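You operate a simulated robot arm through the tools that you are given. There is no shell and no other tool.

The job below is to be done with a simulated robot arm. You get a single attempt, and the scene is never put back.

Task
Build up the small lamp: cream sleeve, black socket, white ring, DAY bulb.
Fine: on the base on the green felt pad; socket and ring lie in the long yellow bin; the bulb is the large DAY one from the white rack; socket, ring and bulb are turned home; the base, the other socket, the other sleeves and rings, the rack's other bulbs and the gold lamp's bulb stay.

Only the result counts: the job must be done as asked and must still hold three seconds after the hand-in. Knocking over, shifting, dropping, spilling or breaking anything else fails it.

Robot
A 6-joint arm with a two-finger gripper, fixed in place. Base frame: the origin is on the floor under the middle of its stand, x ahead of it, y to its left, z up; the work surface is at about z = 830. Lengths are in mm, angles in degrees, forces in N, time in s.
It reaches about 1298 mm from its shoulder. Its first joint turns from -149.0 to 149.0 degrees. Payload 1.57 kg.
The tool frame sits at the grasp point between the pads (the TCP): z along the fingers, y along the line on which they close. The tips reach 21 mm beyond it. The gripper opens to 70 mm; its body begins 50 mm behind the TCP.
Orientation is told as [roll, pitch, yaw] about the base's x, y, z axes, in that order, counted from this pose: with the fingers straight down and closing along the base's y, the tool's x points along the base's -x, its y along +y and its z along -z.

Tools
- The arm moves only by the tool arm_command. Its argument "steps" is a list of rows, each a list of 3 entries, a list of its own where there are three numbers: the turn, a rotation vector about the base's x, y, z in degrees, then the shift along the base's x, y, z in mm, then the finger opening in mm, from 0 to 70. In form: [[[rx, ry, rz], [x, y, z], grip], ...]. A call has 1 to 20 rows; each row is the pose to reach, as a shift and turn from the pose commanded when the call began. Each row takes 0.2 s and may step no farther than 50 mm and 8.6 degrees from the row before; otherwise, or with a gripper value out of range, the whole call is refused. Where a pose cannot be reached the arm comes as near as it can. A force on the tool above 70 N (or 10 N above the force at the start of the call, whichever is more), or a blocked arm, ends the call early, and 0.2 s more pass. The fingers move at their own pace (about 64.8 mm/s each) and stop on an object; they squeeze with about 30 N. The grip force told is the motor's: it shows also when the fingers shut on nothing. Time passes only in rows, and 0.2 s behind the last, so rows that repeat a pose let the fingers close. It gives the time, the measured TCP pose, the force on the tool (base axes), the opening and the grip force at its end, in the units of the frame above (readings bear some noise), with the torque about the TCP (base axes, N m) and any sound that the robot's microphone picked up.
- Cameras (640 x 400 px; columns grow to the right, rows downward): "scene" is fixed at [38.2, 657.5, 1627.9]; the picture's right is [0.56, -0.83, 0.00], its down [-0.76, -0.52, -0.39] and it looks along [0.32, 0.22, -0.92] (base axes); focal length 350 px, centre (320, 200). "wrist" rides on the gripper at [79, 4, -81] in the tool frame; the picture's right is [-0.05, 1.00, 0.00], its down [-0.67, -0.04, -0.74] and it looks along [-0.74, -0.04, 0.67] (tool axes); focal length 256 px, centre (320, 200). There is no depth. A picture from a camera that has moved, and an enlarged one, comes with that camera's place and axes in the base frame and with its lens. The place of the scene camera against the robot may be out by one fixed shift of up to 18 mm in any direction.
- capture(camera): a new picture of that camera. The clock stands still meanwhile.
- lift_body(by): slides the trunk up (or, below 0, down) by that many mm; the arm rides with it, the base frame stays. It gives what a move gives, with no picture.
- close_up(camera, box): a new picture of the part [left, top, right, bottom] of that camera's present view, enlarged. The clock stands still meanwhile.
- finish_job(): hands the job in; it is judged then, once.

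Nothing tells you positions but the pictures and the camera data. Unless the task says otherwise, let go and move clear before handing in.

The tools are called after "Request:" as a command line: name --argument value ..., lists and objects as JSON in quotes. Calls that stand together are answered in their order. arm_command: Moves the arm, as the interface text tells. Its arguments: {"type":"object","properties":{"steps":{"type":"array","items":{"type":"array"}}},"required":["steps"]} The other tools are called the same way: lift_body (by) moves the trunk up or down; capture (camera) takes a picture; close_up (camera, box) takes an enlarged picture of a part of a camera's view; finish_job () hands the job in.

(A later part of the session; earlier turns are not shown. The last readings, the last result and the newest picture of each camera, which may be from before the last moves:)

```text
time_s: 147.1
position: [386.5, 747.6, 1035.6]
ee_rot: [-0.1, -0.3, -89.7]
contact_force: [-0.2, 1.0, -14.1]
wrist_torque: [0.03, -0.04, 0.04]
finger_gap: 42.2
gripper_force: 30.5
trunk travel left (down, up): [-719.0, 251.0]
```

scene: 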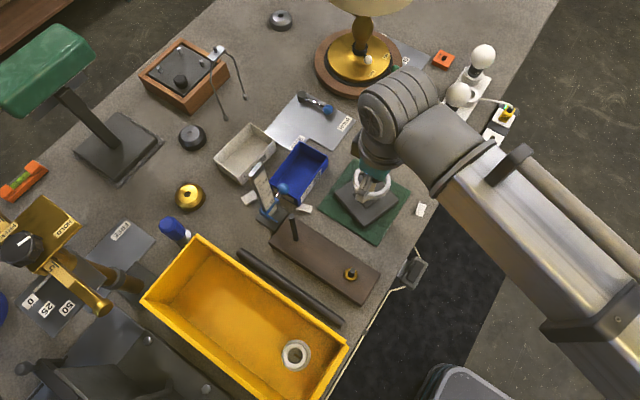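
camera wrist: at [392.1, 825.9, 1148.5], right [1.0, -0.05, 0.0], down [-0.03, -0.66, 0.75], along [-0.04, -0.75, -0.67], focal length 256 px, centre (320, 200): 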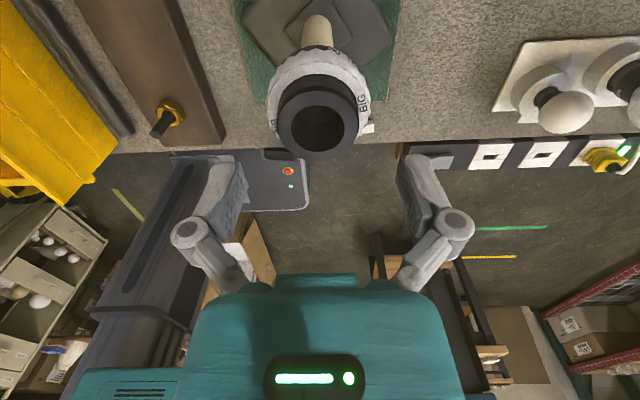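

The lamp weighs about 14 N and now hangs free with no side load. I'll raise one more millimetre and rotate it 53° counterclockwise, back to its original heading.

Request:
lift_body --by 1.5

Request:
arm_command --steps '[[[0, 0, 5], [0, 0, 0], 30], [[0, 0, 11], [0, 0, 0], 30], [[0, 0, 17], [0, 0, 0], 30], [[0, 0, 23], [0, 0, 0], 30], [[0, 0, 29], [0, 0, 0], 30], [[0, 0, 35], [0, 0, 0], 30], [[0, 0, 41], [0, 0, 0], 30], [[0, 0, 47], [0, 0, 0], 30], [[0, 0, 53], [0, 0, 0], 30], [[0, 0, 53], [0, 0, 0], 30]]'

Request:
close_up --camera "scene" --box '[320, 150, 420, 250]'

Request:
capture --camera "wrist"

```text
time_s: 147.6
position: [387.5, 746.9, 1037.7]
ee_rot: [-0.3, -0.2, -89.8]
contact_force: [-0.2, 0.2, -15.0]
wrist_torque: [-0.03, 0.0, 0.01]
finger_gap: 42.5
gripper_force: 29.8
trunk travel left (down, up): [-720.0, 250.0]
```

```text
time_s: 149.8
position: [388.4, 746.1, 1037.2]
ee_rot: [-0.2, -0.2, -36.7]
contact_force: [-0.1, 0.0, -15.3]
wrist_torque: [0.03, -0.01, -0.02]
finger_gap: 42.3
gripper_force: 30.2
trunk travel left (down, up): [-720.0, 250.0]
```

```text
4.00 times, centred on (370, 200) of scene
camera zoom: at [38.2, 657.5, 1627.9], right [0.56, -0.83, 0.0], down [-0.76, -0.52, -0.39], along [0.32, 0.22, -0.92], focal length 1400 px, centre (120, 200)
```

zoom: 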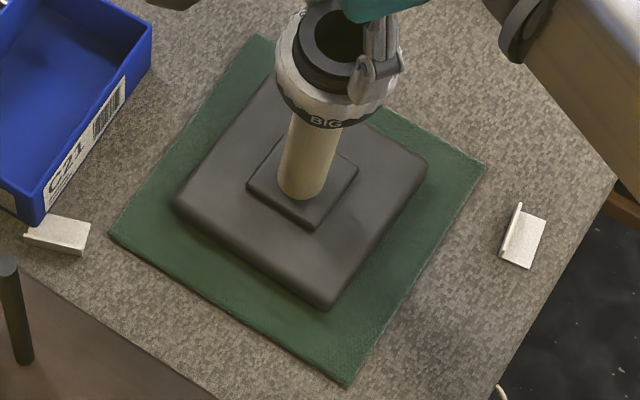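

```text
taken
camera wrist: at [326.8, 798.1, 1118.0], right [0.64, 0.77, 0.0], down [0.51, -0.42, 0.75], along [0.57, -0.48, -0.67], focal length 256 px, centre (320, 200)
```

wrist: 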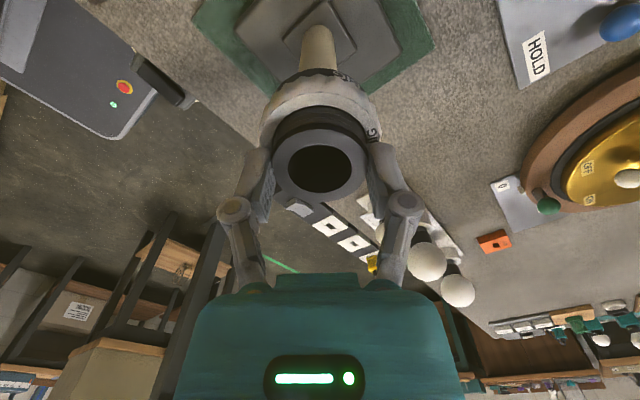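

The base is back to its original heading. Corner positions show it is about (1.7, 2.9) mm off its original spot, so I'll shift it back and set it down.

Request:
arm_command --steps '[[[0, 0, 0], [-0.9, -1.4, 0], 30], [[0, 0, 0], [-1.7, -2.8, 0], 30], [[0, 0, 0], [-1.7, -2.8, 0], 30]]'

Request:
lift_body --by -2.5

Request:
lift_body --by -1.5

Request:
close_up --camera "scene" --box '[320, 150, 420, 250]'

```text
time_s: 150.6
position: [386.4, 743.3, 1039.4]
ee_rot: [-0.3, -0.1, -36.9]
contact_force: [0.0, 0.3, -15.9]
wrist_torque: [0.0, 0.01, 0.01]
finger_gap: 42.2
gripper_force: 30.4
trunk travel left (down, up): [-720.0, 250.0]
```

```text
time_s: 151.1
position: [386.0, 744.5, 1035.4]
ee_rot: [-0.2, -0.1, -36.8]
contact_force: [0.4, -0.3, -15.5]
wrist_torque: [0.01, -0.06, -0.01]
finger_gap: 42.5
gripper_force: 29.4
trunk travel left (down, up): [-718.0, 252.0]
```

```text
time_s: 151.6
position: [386.0, 744.1, 1034.8]
ee_rot: [0.0, 0.0, -36.8]
contact_force: [3.0, 4.1, 3.3]
wrist_torque: [0.14, -0.09, 0.01]
finger_gap: 42.5
gripper_force: 29.8
trunk travel left (down, up): [-716.0, 254.0]
```

```text
4.00 times, centred on (370, 200) of scene
camera zoom: at [38.2, 657.5, 1627.9], right [0.56, -0.83, 0.0], down [-0.76, -0.52, -0.39], along [0.32, 0.22, -0.92], focal length 1400 px, centre (120, 200)
```

zoom: 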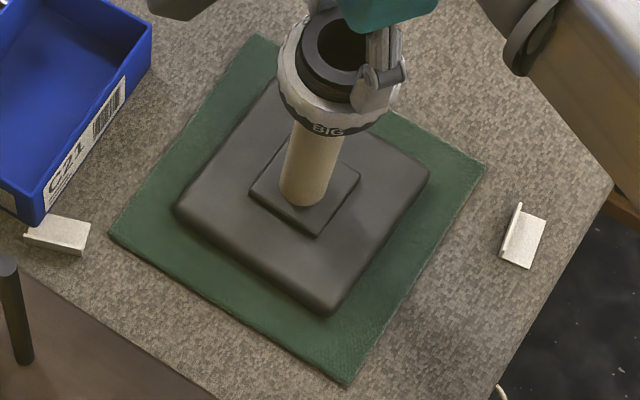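

The base matches its original position and heading. I'll release, rise, and take a side view of the ring on my way to the bulbs.

Request:
arm_command --steps '[[[0, 0, 0], [0, 0, 0], 50], [[0, 0, 0], [0, 0, 0], 62], [[0, 0, 0], [0, 0, 0], 70], [[0, 0, 0], [0, 0, 0], 70]]'

Request:
lift_body --by 70

Request:
arm_command --steps '[[[0, 0, 8.5], [10, -8, 0], 70], [[0, 0, 17], [20, -16, 0], 70], [[0, 0, 25.5], [30, -24, 0], 70], [[0, 0, 34], [40, -32, 0], 70], [[0, 0, 42.5], [50, -40, 0], 70], [[0, 0, 51], [60, -48, 0], 70], [[0, 0, 59.5], [70, -56, 0], 70], [[0, 0, 68], [80, -64, 0], 70], [[0, 0, 76.5], [90, -70, 0], 70], [[0, 0, 85], [100, -76, 0], 70], [[0, 0, 93.5], [106, -82, 0], 70], [[0, 0, 102], [110, -88, 0], 70], [[0, 0, 110.5], [114, -92, 0], 70], [[0, 0, 119], [116, -92, 0], 70], [[0, 0, 126.5], [116, -92, 0], 70], [[0, 0, 126.5], [116, -92, 0], 70]]'

Request:
lift_body --by -150

Request:
capture --camera "wrist"

Request:
close_up --camera "wrist" --box '[430, 200, 640, 400]'

```text
time_s: 152.6
position: [385.5, 743.9, 1036.4]
ee_rot: [-0.1, -0.1, -36.9]
contact_force: [-0.6, 0.7, 0.0]
wrist_torque: [-0.01, 0.01, -0.02]
finger_gap: 70.4
gripper_force: 0.0
trunk travel left (down, up): [-716.0, 254.0]
```

```text
time_s: 153.7
position: [386.7, 743.8, 1104.9]
ee_rot: [-0.2, 0.0, -36.8]
contact_force: [-0.5, -0.4, 0.3]
wrist_torque: [-0.01, 0.02, 0.0]
finger_gap: 69.8
gripper_force: 0.1
trunk travel left (down, up): [-786.0, 184.0]
```

```text
time_s: 157.1
position: [501.2, 652.1, 1104.7]
ee_rot: [-0.1, -0.1, 89.8]
contact_force: [-0.6, -0.4, -0.1]
wrist_torque: [0.0, -0.02, -0.06]
finger_gap: 69.8
gripper_force: 0.1
trunk travel left (down, up): [-786.0, 184.0]
```

```text
time_s: 158.9
position: [501.4, 651.2, 955.4]
ee_rot: [-0.1, -0.1, 89.7]
contact_force: [-0.5, -0.2, 1.7]
wrist_torque: [-0.01, 0.02, -0.04]
finger_gap: 69.8
gripper_force: 0.1
trunk travel left (down, up): [-636.0, 334.0]
```

```text
taken
camera wrist: at [496.2, 572.0, 1035.2], right [-1.0, 0.06, 0.0], down [0.04, 0.66, 0.75], along [0.05, 0.74, -0.67], focal length 256 px, centre (320, 200)
```

wrist: 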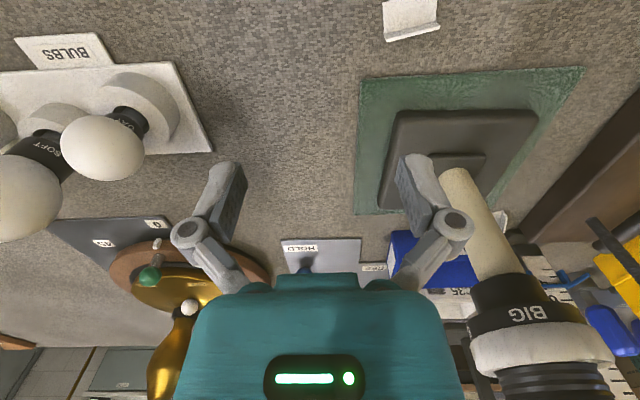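

```text
2.00 times, centred on (535, 300) of wrist
camera zoom: at [496.2, 572.0, 1035.2], right [-1.0, 0.06, 0.0], down [0.04, 0.66, 0.75], along [0.05, 0.74, -0.67], focal length 512 px, centre (-110, 0)
```

zoom: 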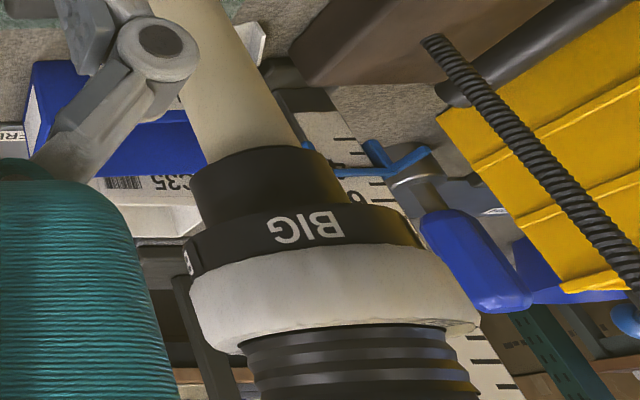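

The ring is seated flush on the flange, and the lamp stands straight. Next is the large DAY bulb at the far end of the rack, near (858, 683). I'll rise and travel there.

Request:
lift_body --by 165

Request:
arm_command --steps '[[[0, 0, 0], [45, 0, 0], 70], [[0, 0, 0], [90, 0, 0], 70], [[0, 0, 0], [135, 0, 0], 70], [[0, 0, 0], [180, 0, 0], 70], [[0, 0, 0], [225, -5, 0], 70], [[0, 0, 0], [270, -10, 0], 70], [[0, 0, 0], [315, -15, 0], 70], [[0, 0, 0], [355, -20, 0], 70], [[0, 0, 0], [355, -20, 0], 70]]'

Request:
capture --camera "wrist"

Request:
capture --camera "scene"

```text
time_s: 160.8
position: [501.1, 653.1, 1119.3]
ee_rot: [-0.1, -0.2, 89.7]
contact_force: [0.6, -0.8, -0.7]
wrist_torque: [0.0, -0.01, -0.01]
finger_gap: 70.0
gripper_force: 0.2
trunk travel left (down, up): [-801.0, 169.0]
```

```text
time_s: 162.8
position: [854.2, 633.2, 1118.6]
ee_rot: [-0.1, -0.1, 89.7]
contact_force: [-0.4, -0.4, 0.8]
wrist_torque: [0.01, -0.01, -0.01]
finger_gap: 70.2
gripper_force: 0.1
trunk travel left (down, up): [-801.0, 169.0]
```

```text
taken
camera wrist: at [849.3, 552.7, 1200.1], right [-1.0, 0.06, 0.0], down [0.04, 0.66, 0.75], along [0.04, 0.74, -0.67], focal length 256 px, centre (320, 200)
```

wrist: 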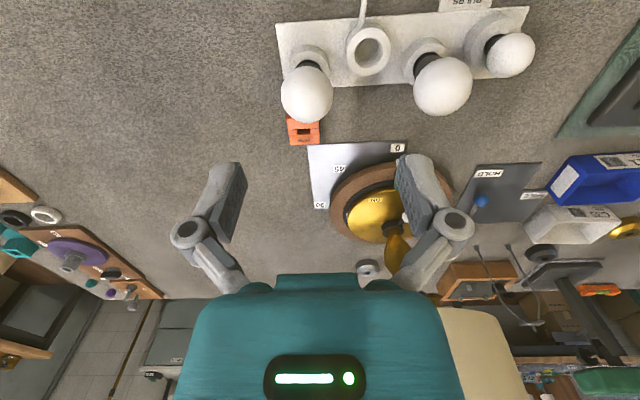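

```text
taken
```

scene: 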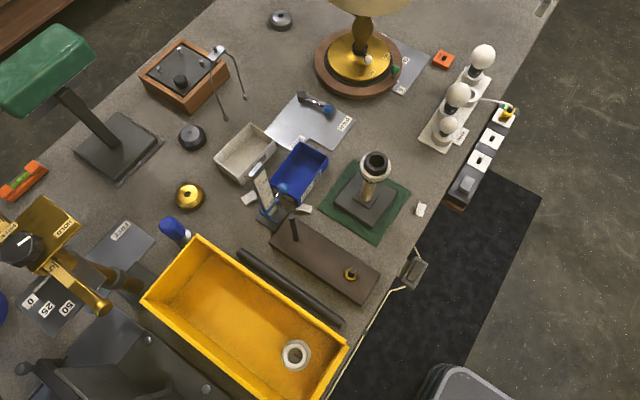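

The target bulb is the leftmost here. I'll enlarge to confirm its label and measure it.

Request:
close_up --camera "wrist" --box '[260, 20, 380, 150]'

Request:
close_up --camera "scene" --box '[430, 30, 520, 150]'

Request:
close_up --camera "scene" --box '[320, 130, 420, 250]'

```text
3.08 times, centred on (320, 85) of wrist
camera zoom: at [849.3, 552.7, 1200.1], right [-1.0, 0.06, 0.0], down [0.04, 0.66, 0.75], along [0.04, 0.74, -0.67], focal length 788 px, centre (320, 554)
```

zoom: 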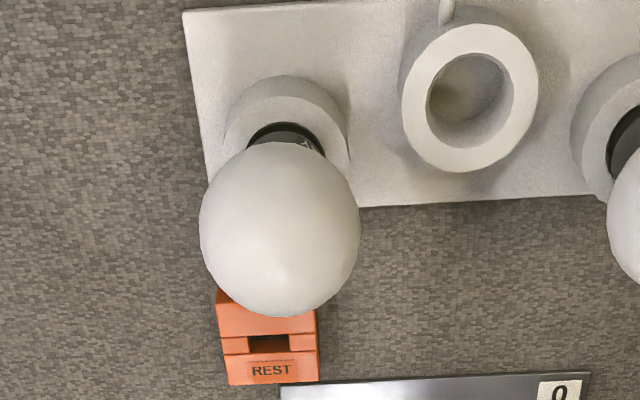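

```text
3.33 times, centred on (475, 90) of scene
camera zoom: at [38.2, 657.5, 1627.9], right [0.56, -0.83, 0.0], down [-0.76, -0.52, -0.39], along [0.32, 0.22, -0.92], focal length 1166 px, centre (-197, 567)
```

zoom: 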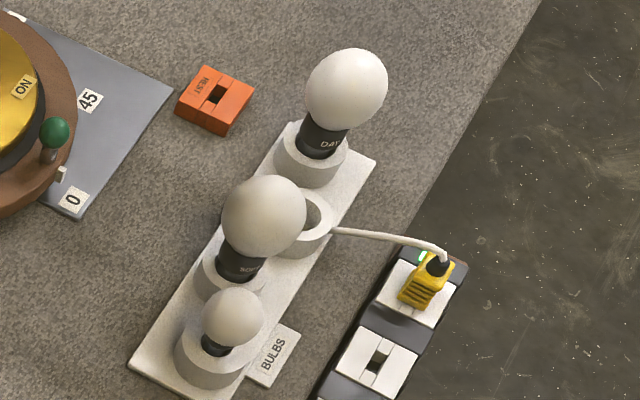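

```text
3.33 times, centred on (370, 190) of scene
camera zoom: at [38.2, 657.5, 1627.9], right [0.56, -0.83, 0.0], down [-0.76, -0.52, -0.39], along [0.32, 0.22, -0.92], focal length 1166 px, centre (153, 233)
```

zoom: 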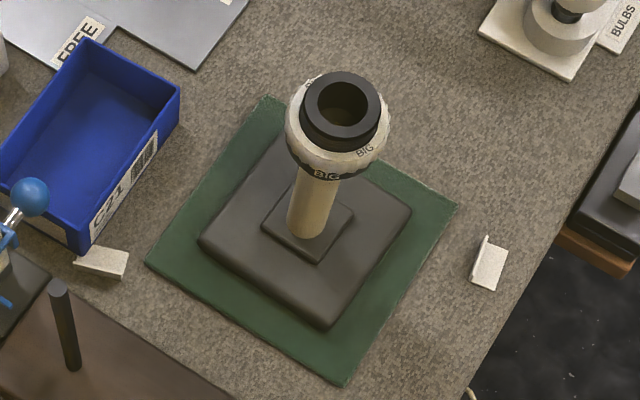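

I'll move above the DAY bulb and measure again from closer.

Request:
arm_command --steps '[[[0, 0, 0], [9, 28, 0], 70], [[0, 0, 0], [17, 55, 0], 70], [[0, 0, 0], [17, 55, 0], 70], [[0, 0, 0], [17, 55, 0], 70]]'

Request:
lift_body --by -80

Request:
capture --camera "wrist"

Request:
close_up --camera "wrist" --box '[230, 20, 410, 180]'

Request:
capture --camera "scene"

```text
time_s: 163.8
position: [872.0, 687.8, 1120.1]
ee_rot: [-0.2, 0.0, 89.8]
contact_force: [0.2, 0.3, 0.1]
wrist_torque: [0.01, -0.02, -0.01]
finger_gap: 70.1
gripper_force: 0.0
trunk travel left (down, up): [-801.0, 169.0]
```

```text
time_s: 164.9
position: [871.9, 687.6, 1039.8]
ee_rot: [-0.1, -0.2, 89.6]
contact_force: [-0.2, 0.4, -0.1]
wrist_torque: [0.0, 0.01, 0.02]
finger_gap: 70.1
gripper_force: 0.0
trunk travel left (down, up): [-721.0, 249.0]
```

```text
taken
camera wrist: at [866.6, 607.8, 1120.1], right [-1.0, 0.06, 0.0], down [0.04, 0.66, 0.75], along [0.05, 0.74, -0.67], focal length 256 px, centre (320, 200)
```

wrist: 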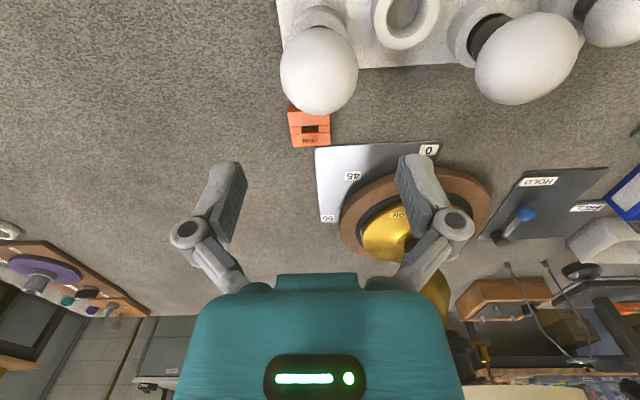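

```text
2.50 times, centred on (320, 100) of wrist
camera zoom: at [866.6, 607.8, 1120.1], right [-1.0, 0.06, 0.0], down [0.04, 0.66, 0.75], along [0.05, 0.74, -0.67], focal length 640 px, centre (320, 450)
```

zoom: 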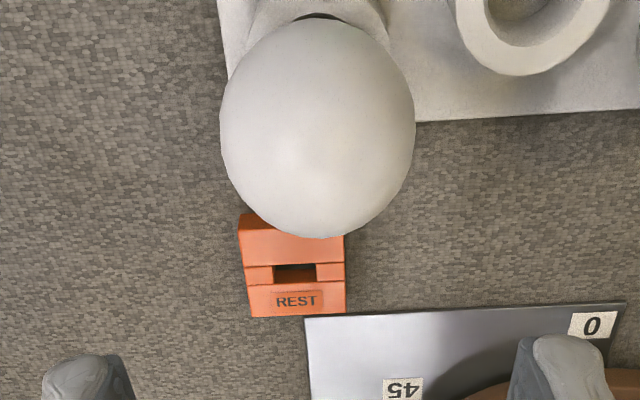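

```text
taken
```

scene: 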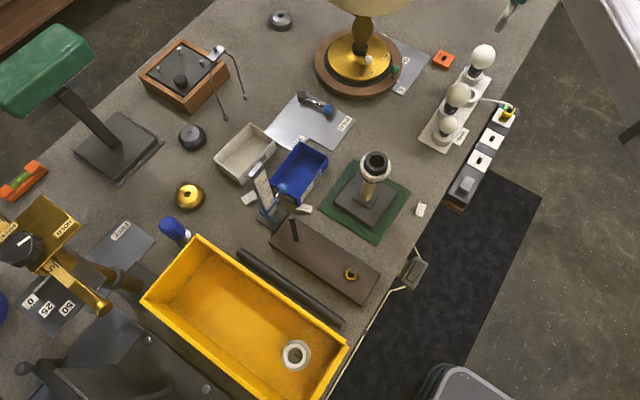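

The globe is about 60 mm across, near (872, 689, 915). I'll correct the position and lower further to verify.

Request:
arm_command --steps '[[[0, 0, 0], [1, 2, 0], 70], [[0, 0, 0], [1, 2, 0], 70]]'

Request:
lift_body --by -65

Request:
capture --camera "wrist"

Request:
close_up --camera "wrist" --box '[210, 40, 430, 240]'

```text
time_s: 165.5
position: [871.8, 690.1, 1040.0]
ee_rot: [-0.1, -0.2, 89.7]
contact_force: [0.6, 0.4, 0.1]
wrist_torque: [-0.02, 0.01, 0.0]
finger_gap: 69.9
gripper_force: 0.0
trunk travel left (down, up): [-721.0, 249.0]
```

```text
time_s: 166.6
position: [872.2, 689.7, 974.7]
ee_rot: [-0.1, -0.1, 89.7]
contact_force: [-0.7, 0.4, 0.1]
wrist_torque: [-0.01, 0.01, -0.03]
finger_gap: 70.0
gripper_force: 0.0
trunk travel left (down, up): [-656.0, 314.0]
```

```text
taken
camera wrist: at [867.5, 609.9, 1055.1], right [-1.0, 0.06, 0.0], down [0.04, 0.66, 0.75], along [0.05, 0.74, -0.67], focal length 256 px, centre (320, 200)
```

wrist: 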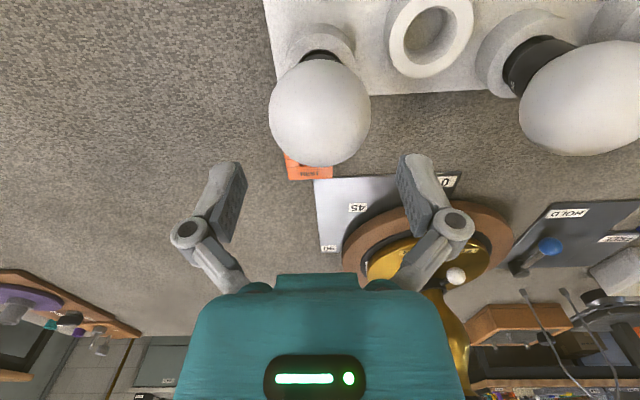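

```text
2.00 times, centred on (320, 140) of wrist
camera zoom: at [867.5, 609.9, 1055.1], right [-1.0, 0.06, 0.0], down [0.04, 0.66, 0.75], along [0.05, 0.74, -0.67], focal length 512 px, centre (320, 320)
```

zoom: 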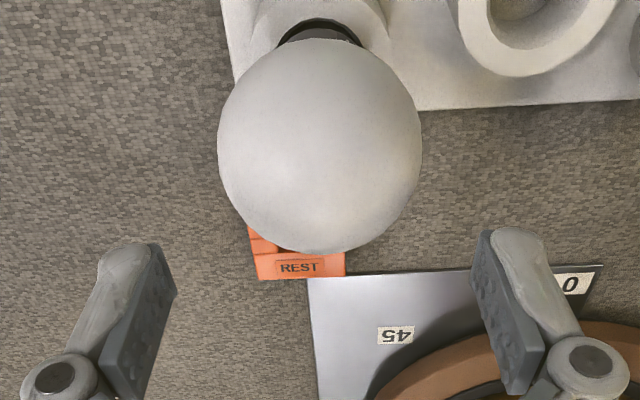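

The globe is 58 mm across, centred at (872, 687.5, 920). I'll trim y and lower around it.

Request:
arm_command --steps '[[[0, 0, 0], [0, -1.4, 0], 70], [[0, 0, 0], [0, -1.4, 0], 70]]'

Request:
lift_body --by -56

Request:
close_up --camera "wrist" --box '[210, 80, 430, 280]'

```text
time_s: 167.2
position: [871.5, 688.1, 975.6]
ee_rot: [0.0, -0.1, 89.7]
contact_force: [0.9, 0.1, 1.0]
wrist_torque: [0.01, -0.03, -0.03]
finger_gap: 70.0
gripper_force: 0.0
trunk travel left (down, up): [-656.0, 314.0]
```

```text
time_s: 168.1
position: [872.3, 686.9, 917.7]
ee_rot: [-0.2, -0.2, 89.7]
contact_force: [0.7, -0.5, -0.2]
wrist_torque: [0.01, 0.0, 0.02]
finger_gap: 69.9
gripper_force: 0.2
trunk travel left (down, up): [-600.0, 370.0]
```

```text
2.00 times, centred on (320, 180) of wrist
camera zoom: at [867.5, 608.6, 999.1], right [-1.0, 0.06, 0.0], down [0.04, 0.66, 0.75], along [0.05, 0.74, -0.67], focal length 512 px, centre (320, 240)
```

zoom: 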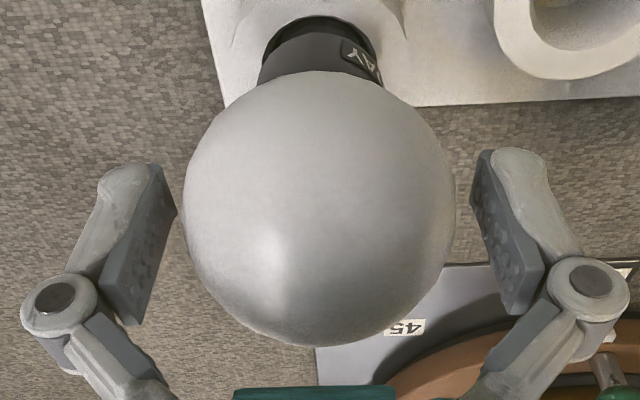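

The neck reads DAY and the globe is centred. I'll close on it.

Request:
arm_command --steps '[[[0, 0, 0], [0, 0, 0], 64], [[0, 0, 0], [0, 0, 0], 60], [[0, 0, 0], [0, 0, 0], 56], [[0, 0, 0], [0, 0, 0], 52]]'

Request:
lift_body --by 5

Request:
close_up --camera "wrist" --box '[210, 80, 430, 280]'

```text
time_s: 169.1
position: [872.3, 688.4, 919.2]
ee_rot: [-0.1, -0.1, 89.7]
contact_force: [2.7, 1.0, 3.5]
wrist_torque: [-0.01, -0.04, 0.03]
finger_gap: 53.6
gripper_force: 17.9
trunk travel left (down, up): [-600.0, 370.0]
```

```text
time_s: 169.7
position: [872.3, 689.0, 922.6]
ee_rot: [-0.1, -0.1, 89.7]
contact_force: [-0.3, -0.5, -0.8]
wrist_torque: [-0.01, 0.02, 0.03]
finger_gap: 53.8
gripper_force: 18.1
trunk travel left (down, up): [-605.0, 365.0]
```

```text
2.00 times, centred on (320, 180) of wrist
camera zoom: at [867.6, 608.8, 1003.8], right [-1.0, 0.06, 0.0], down [0.04, 0.66, 0.75], along [0.04, 0.74, -0.67], focal length 512 px, centre (320, 240)
```

zoom: 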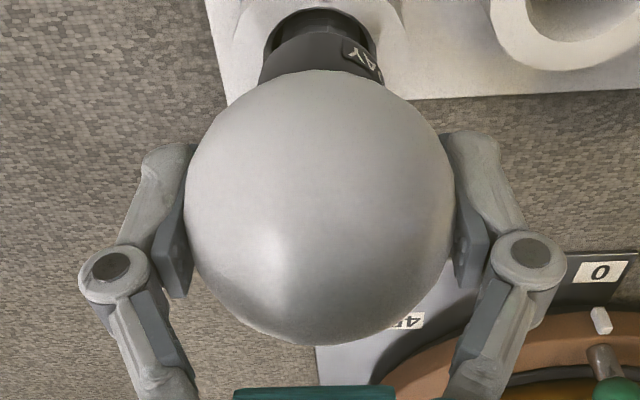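

The bulb moves with the hand. I'll firm the grip a little and lift it high enough to clear everything.

Request:
arm_command --steps '[[[0, 0, 0], [0, 0, 0], 48], [[0, 0, 0], [0, 0, 0], 48]]'

Request:
lift_body --by 60

Request:
lift_body --by 150

Request:
capture --camera "wrist"

Request:
close_up --camera "wrist" --box '[210, 20, 430, 260]'

Request:
close_up --camera "scene" --box '[420, 0, 560, 150]'

```text
time_s: 170.3
position: [871.5, 688.7, 923.5]
ee_rot: [-0.1, -0.1, 89.7]
contact_force: [-0.1, -0.2, -0.4]
wrist_torque: [0.02, -0.01, 0.0]
finger_gap: 53.8
gripper_force: 18.1
trunk travel left (down, up): [-605.0, 365.0]
```

```text
time_s: 171.3
position: [873.4, 688.9, 984.4]
ee_rot: [-0.1, -0.1, 89.7]
contact_force: [-0.9, -1.1, -0.6]
wrist_torque: [0.0, 0.03, -0.04]
finger_gap: 53.6
gripper_force: 17.9
trunk travel left (down, up): [-665.0, 305.0]
```

```text
time_s: 173.0
position: [872.7, 689.2, 1134.6]
ee_rot: [-0.1, -0.1, 89.7]
contact_force: [0.5, 0.8, -0.3]
wrist_torque: [0.0, 0.04, 0.01]
finger_gap: 53.7
gripper_force: 17.6
trunk travel left (down, up): [-815.0, 155.0]
```

```text
taken
camera wrist: at [867.7, 608.8, 1213.7], right [-1.0, 0.06, 0.0], down [0.04, 0.66, 0.75], along [0.04, 0.74, -0.67], focal length 256 px, centre (320, 200)
```

wrist: 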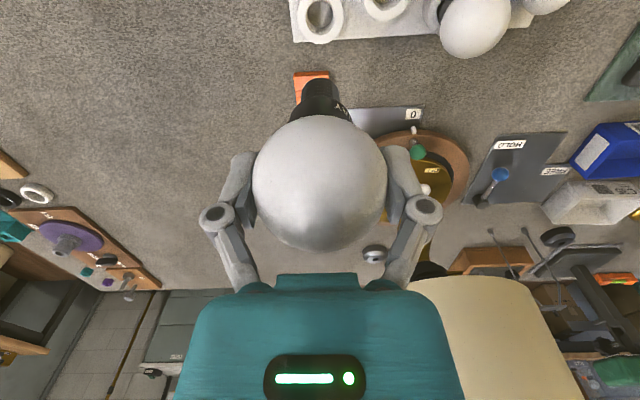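

```text
1.67 times, centred on (320, 140) of wrist
camera zoom: at [867.7, 608.8, 1213.7], right [-1.0, 0.06, 0.0], down [0.04, 0.66, 0.75], along [0.04, 0.74, -0.67], focal length 427 px, centre (320, 300)
```

zoom: 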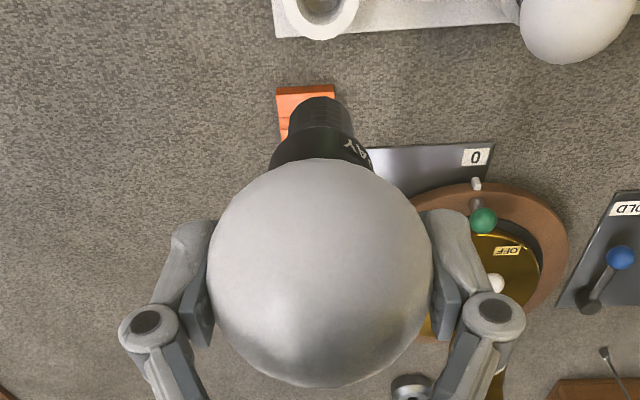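

```text
2.67 times, centred on (490, 75) of scene
camera zoom: at [38.2, 657.5, 1627.9], right [0.56, -0.83, 0.0], down [-0.76, -0.52, -0.39], along [0.32, 0.22, -0.92], focal length 933 px, centre (-133, 533)
```

zoom: 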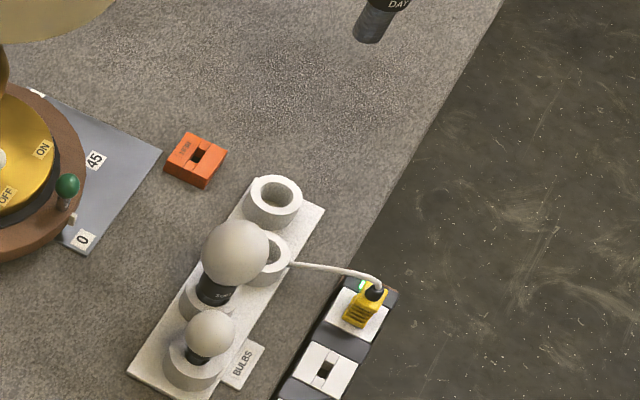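

The bulb is in hand, and its globe centre coincides with the TCP. I'll raise a bit more and carry it over the lamp.

Request:
lift_body --by 50

Request:
arm_command --steps '[[[0, 0, 0], [-44, 5, 0], 48], [[0, 0, 0], [-88, 10, 0], 48], [[0, 0, 0], [-132, 15, 0], 48], [[0, 0, 0], [-176, 20, 0], 48], [[0, 0, 0], [-220, 25, 0], 48], [[0, 0, 0], [-264, 30, 0], 48], [[0, 0, 0], [-308, 35, 0], 48], [[0, 0, 0], [-352, 40, 0], 48], [[0, 0, 0], [-396, 45, 0], 48], [[0, 0, 0], [-440, 50, 0], 48], [[0, 0, 0], [-480, 55, 0], 48], [[0, 0, 0], [-487.5, 56.5, 0], 48], [[0, 0, 0], [-487.5, 56.5, 0], 48]]'

Request:
capture --camera "wrist"

Request:
close_up --camera "wrist" --box '[260, 0, 380, 120]'

Request:
close_up --camera "scene" --box '[330, 80, 430, 210]'

```text
time_s: 173.9
position: [872.7, 689.1, 1182.6]
ee_rot: [0.0, -0.1, 89.7]
contact_force: [-0.1, 0.1, -0.8]
wrist_torque: [-0.01, 0.01, 0.01]
finger_gap: 53.8
gripper_force: 17.4
trunk travel left (down, up): [-865.0, 105.0]
```

```text
time_s: 176.7
position: [383.9, 745.7, 1184.2]
ee_rot: [-0.1, 0.0, 89.7]
contact_force: [-0.1, 0.3, -0.4]
wrist_torque: [0.03, -0.02, 0.01]
finger_gap: 53.9
gripper_force: 18.5
trunk travel left (down, up): [-865.0, 105.0]
```

```text
taken
camera wrist: at [379.4, 666.9, 1264.1], right [-1.0, 0.06, 0.0], down [0.04, 0.66, 0.75], along [0.05, 0.74, -0.67], focal length 256 px, centre (320, 200)
```

wrist: 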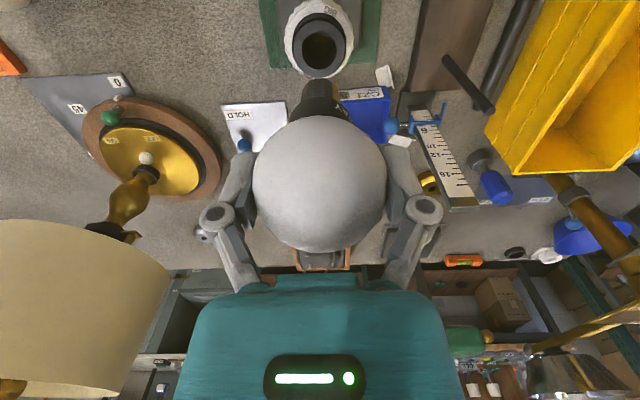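

```text
3.33 times, centred on (320, 60) of wrist
camera zoom: at [379.4, 666.9, 1264.1], right [-1.0, 0.06, 0.0], down [0.04, 0.66, 0.75], along [0.05, 0.74, -0.67], focal length 853 px, centre (320, 667)
```

zoom: 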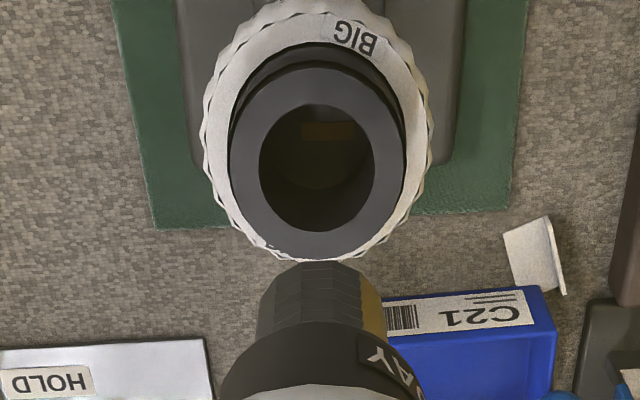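

```text
3.08 times, centred on (380, 145) of scene
camera zoom: at [38.2, 657.5, 1627.9], right [0.56, -0.83, 0.0], down [-0.76, -0.52, -0.39], along [0.32, 0.22, -0.92], focal length 1077 px, centre (135, 369)
```

zoom: 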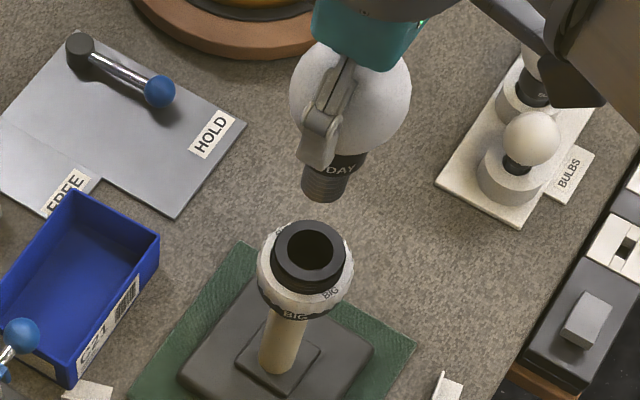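

I have a clear view: the socket is about 1 mm to +x of the bulb axis. I'll rotate to 180° for the long stroke and check the other axis.

Request:
arm_command --steps '[[[0, 0, 8.5], [1, 0, 0], 48], [[0, 0, 17], [1, 0, 0], 48], [[0, 0, 25.5], [1, 0, 0], 48], [[0, 0, 34], [1, 0, 0], 48], [[0, 0, 42.5], [1, 0, 0], 48], [[0, 0, 51], [1, 0, 0], 48], [[0, 0, 59.5], [1, 0, 0], 48], [[0, 0, 68], [1, 0, 0], 48], [[0, 0, 76.5], [1, 0, 0], 48], [[0, 0, 85], [1, 0, 0], 48], [[0, 0, 90], [1, 0, 0], 48], [[0, 0, 90], [1, 0, 0], 48]]'

Request:
capture --camera "wrist"

Request:
close_up --camera "wrist" --box '[260, 0, 380, 120]'

Request:
close_up --camera "scene" --box '[330, 80, 430, 210]'

```text
time_s: 179.3
position: [385.4, 744.3, 1184.0]
ee_rot: [-0.2, -0.1, 179.8]
contact_force: [0.3, -0.2, -0.6]
wrist_torque: [-0.03, 0.0, -0.02]
finger_gap: 53.5
gripper_force: 18.2
trunk travel left (down, up): [-865.0, 105.0]
```

```text
taken
camera wrist: at [465.5, 739.9, 1264.0], right [-0.06, -1.0, 0.0], down [-0.66, 0.04, 0.75], along [-0.74, 0.04, -0.67], focal length 256 px, centre (320, 200)
```

wrist: 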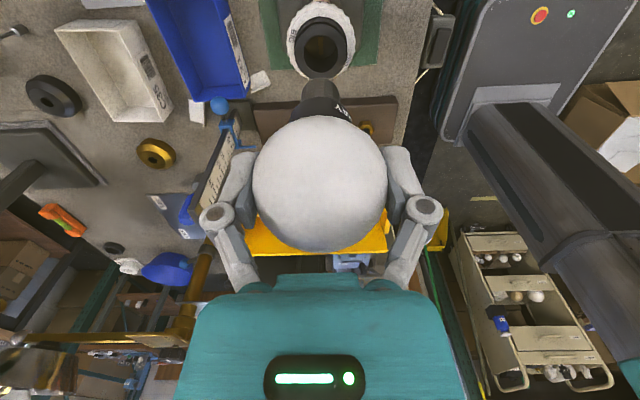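

```text
3.33 times, centred on (320, 60) of wrist
camera zoom: at [465.5, 739.9, 1264.0], right [-0.06, -1.0, 0.0], down [-0.66, 0.04, 0.75], along [-0.74, 0.04, -0.67], focal length 853 px, centre (320, 667)
```

zoom: 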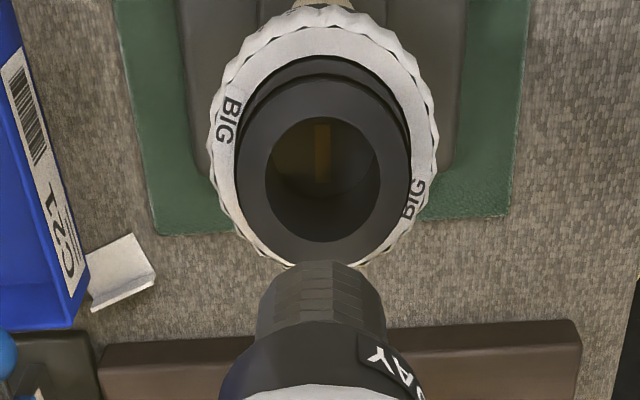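

```text
3.08 times, centred on (380, 145) of scene
camera zoom: at [38.2, 657.5, 1627.9], right [0.56, -0.83, 0.0], down [-0.76, -0.52, -0.39], along [0.32, 0.22, -0.92], focal length 1077 px, centre (135, 369)
```

zoom: 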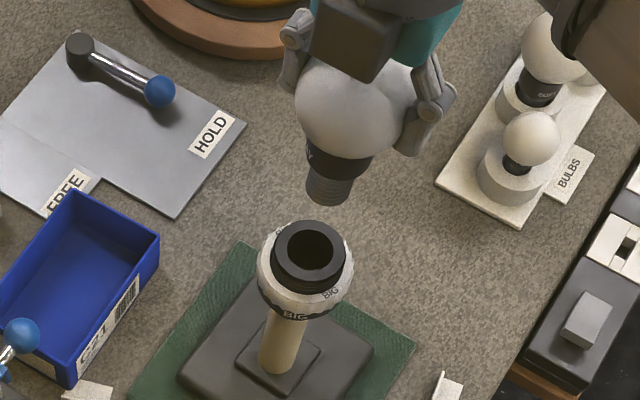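

The socket and bulb are within about half a millimetre in y, and x needs about -1.7 mm. I'll apply this and lower to just above the socket mouth.

Request:
arm_command --steps '[[[0, 0, 0], [-0.9, -0.3, 0], 48], [[0, 0, 0], [-1.7, -0.5, 0], 48], [[0, 0, 0], [-1.7, -0.5, 0], 48]]'

Request:
lift_body --by -66

Request:
capture --camera "wrist"

Request:
close_up --camera "wrist" --box '[260, 30, 380, 150]'

Request:
close_up --camera "scene" --box '[350, 110, 420, 200]'

```text
time_s: 180.1
position: [383.0, 746.3, 1183.5]
ee_rot: [-0.2, -0.1, 179.6]
contact_force: [0.3, 0.5, -0.1]
wrist_torque: [0.02, 0.07, 0.03]
finger_gap: 53.8
gripper_force: 18.5
trunk travel left (down, up): [-865.0, 105.0]
```

```text
time_s: 181.2
position: [384.3, 744.0, 1118.6]
ee_rot: [-0.1, -0.1, 179.7]
contact_force: [0.2, -0.9, -0.4]
wrist_torque: [-0.02, -0.01, 0.01]
finger_gap: 53.7
gripper_force: 17.9
trunk travel left (down, up): [-799.0, 171.0]
```

```text
taken
camera wrist: at [463.7, 739.5, 1198.1], right [-0.06, -1.0, 0.0], down [-0.66, 0.04, 0.75], along [-0.74, 0.05, -0.67], focal length 256 px, centre (320, 200)
```

wrist: 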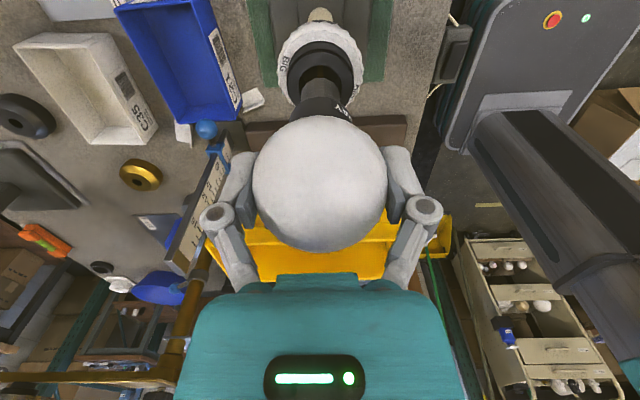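

```text
3.33 times, centred on (320, 90) of wrist
camera zoom: at [463.7, 739.5, 1198.1], right [-0.06, -1.0, 0.0], down [-0.66, 0.04, 0.75], along [-0.74, 0.05, -0.67], focal length 853 px, centre (320, 567)
```

zoom: 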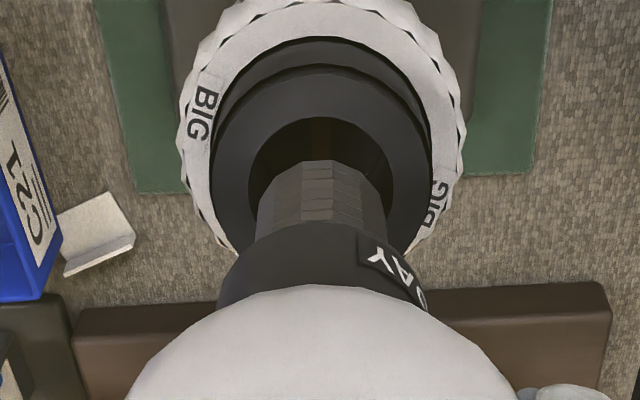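

```text
4.44 times, centred on (385, 155) of scene
camera zoom: at [38.2, 657.5, 1627.9], right [0.56, -0.83, 0.0], down [-0.76, -0.52, -0.39], along [0.32, 0.22, -0.92], focal length 1555 px, centre (31, 400)
```

zoom: 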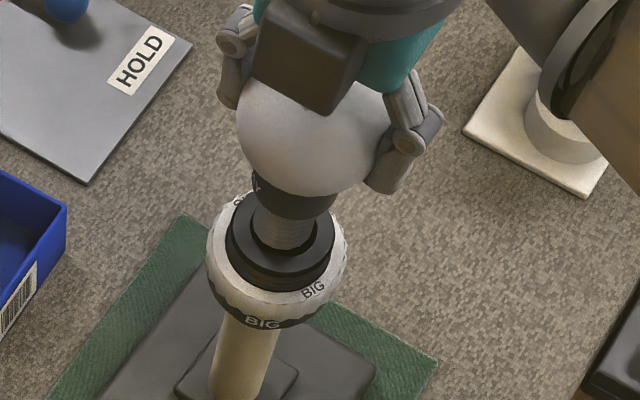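

The bulb's thread is lined up with the socket mouth in both views. I'll lower in small steps.

Request:
lift_body --by -8

Request:
lift_body --by -4

Request:
lift_body --by -4

Request:
lift_body --by -4

```text
time_s: 181.8
position: [384.5, 744.8, 1109.9]
ee_rot: [0.0, -0.1, 179.7]
contact_force: [0.2, 0.3, 0.0]
wrist_torque: [-0.02, -0.05, 0.0]
finger_gap: 53.7
gripper_force: 18.2
trunk travel left (down, up): [-791.0, 179.0]
```

```text
time_s: 182.3
position: [385.2, 743.9, 1105.8]
ee_rot: [-0.1, 0.0, 179.6]
contact_force: [2.8, -0.9, -1.8]
wrist_torque: [-0.11, -0.2, 0.0]
finger_gap: 53.4
gripper_force: 17.8
trunk travel left (down, up): [-787.0, 183.0]
```

```text
time_s: 182.8
position: [385.5, 744.8, 1102.4]
ee_rot: [-0.2, -0.1, 179.8]
contact_force: [2.7, -1.6, -2.9]
wrist_torque: [-0.15, -0.29, -0.02]
finger_gap: 53.6
gripper_force: 18.2
trunk travel left (down, up): [-783.0, 187.0]
```

```text
time_s: 183.3
position: [384.5, 744.4, 1098.5]
ee_rot: [-0.1, -0.1, 179.7]
contact_force: [3.0, -1.6, -2.6]
wrist_torque: [-0.11, -0.29, -0.04]
finger_gap: 53.4
gripper_force: 17.3
trunk travel left (down, up): [-779.0, 191.0]
```

The base is inside the mouth and brushes one wall lightly. I'll shift +0.8 mm in x and -0.5 in y, then continue down.

Request:
arm_command --steps '[[[0, 0, 0], [0.8, -0.5, 0], 48], [[0, 0, 0], [0.8, -0.5, 0], 48]]'

Request:
lift_body --by -3

Request:
lift_body --by -3

Request:
lift_body --by -3

```text
time_s: 183.9
position: [385.1, 744.2, 1098.0]
ee_rot: [0.0, -0.2, 179.7]
contact_force: [-0.3, -0.1, -0.6]
wrist_torque: [-0.01, 0.01, -0.01]
finger_gap: 53.7
gripper_force: 18.5
trunk travel left (down, up): [-779.0, 191.0]
```

```text
time_s: 184.5
position: [384.7, 743.4, 1094.7]
ee_rot: [0.0, -0.1, 179.7]
contact_force: [0.2, -0.5, -0.1]
wrist_torque: [-0.01, 0.0, -0.02]
finger_gap: 53.7
gripper_force: 18.1
trunk travel left (down, up): [-776.0, 194.0]
```

```text
time_s: 185.0
position: [385.0, 743.7, 1091.2]
ee_rot: [-0.1, -0.1, 179.8]
contact_force: [-0.5, 0.5, -0.8]
wrist_torque: [-0.04, -0.02, -0.02]
finger_gap: 53.6
gripper_force: 17.6
trunk travel left (down, up): [-773.0, 197.0]
```

```text
time_s: 185.5
position: [385.8, 745.0, 1089.1]
ee_rot: [-0.2, 0.0, 179.7]
contact_force: [-0.7, -0.3, -1.1]
wrist_torque: [-0.05, -0.01, 0.02]
finger_gap: 53.4
gripper_force: 18.3
trunk travel left (down, up): [-770.0, 200.0]
```

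Request:
lift_body --by -2

Request:
lift_body --by -2

Request:
lift_body --by -2

Request:
lift_body --by -2

Request:
close_up --camera "scene" --box '[350, 120, 420, 210]'

```text
time_s: 186.0
position: [385.7, 743.9, 1086.9]
ee_rot: [-0.1, 0.0, 179.7]
contact_force: [0.5, -0.6, 0.0]
wrist_torque: [-0.02, 0.0, 0.01]
finger_gap: 53.7
gripper_force: 17.9
trunk travel left (down, up): [-768.0, 202.0]
```

```text
time_s: 186.6
position: [387.2, 744.8, 1085.3]
ee_rot: [-0.2, 0.1, 179.7]
contact_force: [6.6, 4.3, 10.1]
wrist_torque: [0.05, -0.18, 0.0]
finger_gap: 53.6
gripper_force: 17.7
trunk travel left (down, up): [-766.0, 204.0]
```

```text
time_s: 187.1
position: [385.2, 745.7, 1082.9]
ee_rot: [-0.3, -0.1, 179.7]
contact_force: [5.5, 5.7, 10.1]
wrist_torque: [0.04, 0.02, 0.0]
finger_gap: 53.6
gripper_force: 17.7
trunk travel left (down, up): [-764.0, 206.0]
```

```text
time_s: 187.6
position: [385.0, 744.4, 1081.6]
ee_rot: [-0.1, -0.1, 179.7]
contact_force: [1.6, 6.5, 10.1]
wrist_torque: [0.07, 0.06, -0.03]
finger_gap: 53.4
gripper_force: 17.9
trunk travel left (down, up): [-762.0, 208.0]
```

```text
4.44 times, centred on (385, 165) of scene
camera zoom: at [38.2, 657.5, 1627.9], right [0.56, -0.83, 0.0], down [-0.76, -0.52, -0.39], along [0.32, 0.22, -0.92], focal length 1555 px, centre (31, 356)
```

zoom: 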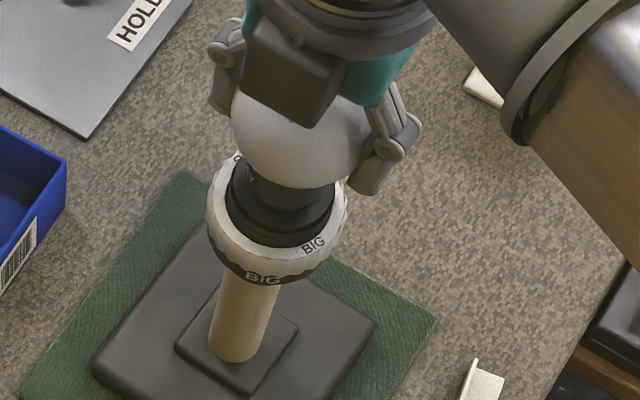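

The bulb thread has met the socket thread (Fz ≈ 10 N). I'll turn clockwise under this light pressure.

Request:
arm_command --steps '[[[0, 0, -8], [0, 0.3, 0], 48], [[0, 0, -16], [0, 0.5, 0], 48], [[0, 0, -24], [0, 0.5, 0], 48], [[0, 0, -32], [0, 0.5, 0], 48], [[0, 0, -40], [0, 0.5, 0], 48], [[0, 0, -48], [0, 0.5, 0], 48], [[0, 0, -56], [0, 0.5, 0], 48], [[0, 0, -64], [0, 0.5, 0], 48], [[0, 0, -64], [0, 0.5, 0], 48]]'

Request:
close_up --camera "wrist" --box '[210, 20, 430, 260]'

```text
time_s: 189.6
position: [385.8, 746.0, 1080.8]
ee_rot: [-0.1, -0.1, 115.6]
contact_force: [-0.5, 0.2, -15.0]
wrist_torque: [-0.07, 0.0, 0.01]
finger_gap: 53.5
gripper_force: 17.9
trunk travel left (down, up): [-762.0, 208.0]
```

```text
1.67 times, centred on (320, 140) of wrist
camera zoom: at [416.1, 671.7, 1160.1], right [-0.92, -0.38, 0.0], down [-0.26, 0.62, 0.75], along [-0.28, 0.69, -0.67], focal length 427 px, centre (320, 300)
```

zoom: 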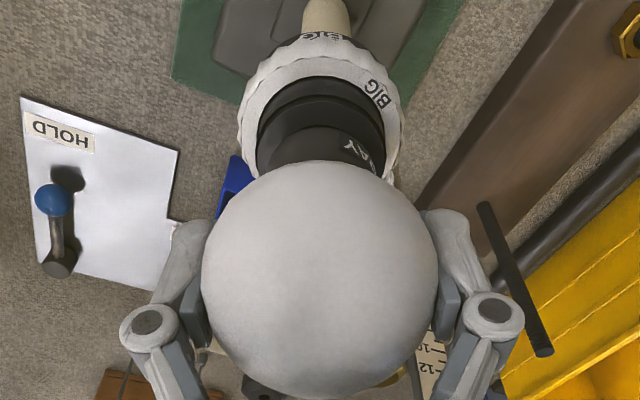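

The bulb thread has caught and is pulling up on the lamp (Fz -15 N). I'll lower promptly to keep the base pressed on the felt.

Request:
lift_body --by -2.5

Request:
close_up --camera "scene" --box '[320, 150, 420, 250]'

```text
time_s: 190.1
position: [384.7, 743.5, 1080.1]
ee_rot: [-0.2, -0.2, 115.8]
contact_force: [1.4, 3.7, 11.3]
wrist_torque: [0.04, 0.02, 0.01]
finger_gap: 53.8
gripper_force: 17.6
trunk travel left (down, up): [-760.0, 210.0]
```

```text
4.00 times, centred on (370, 200) of scene
camera zoom: at [38.2, 657.5, 1627.9], right [0.56, -0.83, 0.0], down [-0.76, -0.52, -0.39], along [0.32, 0.22, -0.92], focal length 1400 px, centre (120, 200)
```

zoom: 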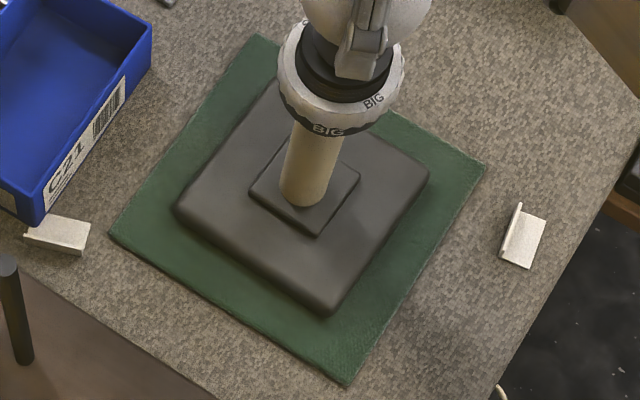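

The base has not moved. I'll continue in shorter strokes, keeping Fz positive.

Request:
arm_command --steps '[[[0, 0, -8], [0, 0, 0], 48], [[0, 0, -16], [0, 0, 0], 48], [[0, 0, -24], [0, 0, 0], 48], [[0, 0, -32], [0, 0, 0], 48], [[0, 0, -32], [0, 0, 0], 48]]'

Request:
lift_body --by -1

Request:
arm_command --steps '[[[0, 0, -8], [0, 0, 0], 48], [[0, 0, -16], [0, 0, 0], 48], [[0, 0, -24], [0, 0, 0], 48], [[0, 0, -32], [0, 0, 0], 48], [[0, 0, -32], [0, 0, 0], 48]]'

```text
time_s: 191.3
position: [384.9, 745.2, 1077.8]
ee_rot: [-0.1, 0.0, 83.7]
contact_force: [3.5, 5.1, 4.3]
wrist_torque: [0.17, -0.09, 0.02]
finger_gap: 53.6
gripper_force: 18.0
trunk travel left (down, up): [-760.0, 210.0]
```

```text
time_s: 191.8
position: [383.7, 742.8, 1078.1]
ee_rot: [-0.2, -0.1, 83.6]
contact_force: [4.9, 5.5, 10.6]
wrist_torque: [-0.01, 0.01, 0.0]
finger_gap: 53.6
gripper_force: 18.2
trunk travel left (down, up): [-759.0, 211.0]
```

```text
time_s: 193.0
position: [385.1, 744.3, 1077.2]
ee_rot: [-0.1, 0.0, 51.6]
contact_force: [0.2, -2.1, -9.6]
wrist_torque: [-0.11, 0.14, 0.01]
finger_gap: 53.3
gripper_force: 17.5
trunk travel left (down, up): [-759.0, 211.0]
```

Request:
lift_body --by -1.8

Request:
arm_command --steps '[[[0, 0, -8], [0, 0, 0], 48], [[0, 0, -16], [0, 0, 0], 48], [[0, 0, -24], [0, 0, 0], 48], [[0, 0, -32], [0, 0, 0], 48], [[0, 0, -32], [0, 0, 0], 48]]'

Request:
lift_body --by -1.2

Request:
arm_command --steps '[[[0, 0, -8], [0, 0, 0], 48], [[0, 0, -16], [0, 0, 0], 48], [[0, 0, -24], [0, 0, 0], 48], [[0, 0, -32], [0, 0, 0], 48], [[0, 0, -32], [0, 0, 0], 48]]'

```text
time_s: 193.5
position: [385.2, 744.1, 1076.4]
ee_rot: [-0.1, -0.3, 51.7]
contact_force: [2.4, 1.5, 10.8]
wrist_torque: [0.01, -0.03, 0.0]
finger_gap: 53.4
gripper_force: 17.5
trunk travel left (down, up): [-757.0, 213.0]
```

```text
time_s: 194.7
position: [384.8, 744.6, 1074.9]
ee_rot: [-0.1, -0.1, 19.6]
contact_force: [1.4, 0.2, 1.3]
wrist_torque: [0.09, -0.04, -0.03]
finger_gap: 53.3
gripper_force: 18.2
trunk travel left (down, up): [-757.0, 213.0]
```

```text
time_s: 195.2
position: [383.9, 743.9, 1074.5]
ee_rot: [0.0, -0.1, 19.7]
contact_force: [2.9, 3.2, 11.3]
wrist_torque: [0.05, -0.01, 0.0]
finger_gap: 53.5
gripper_force: 17.8
trunk travel left (down, up): [-756.0, 214.0]
```

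```text
time_s: 196.4
position: [385.4, 743.9, 1074.0]
ee_rot: [-0.2, -0.1, -12.4]
contact_force: [-0.9, -2.6, -4.1]
wrist_torque: [-0.02, 0.05, 0.54]
finger_gap: 55.4
gripper_force: 18.0
trunk travel left (down, up): [-756.0, 214.0]
```

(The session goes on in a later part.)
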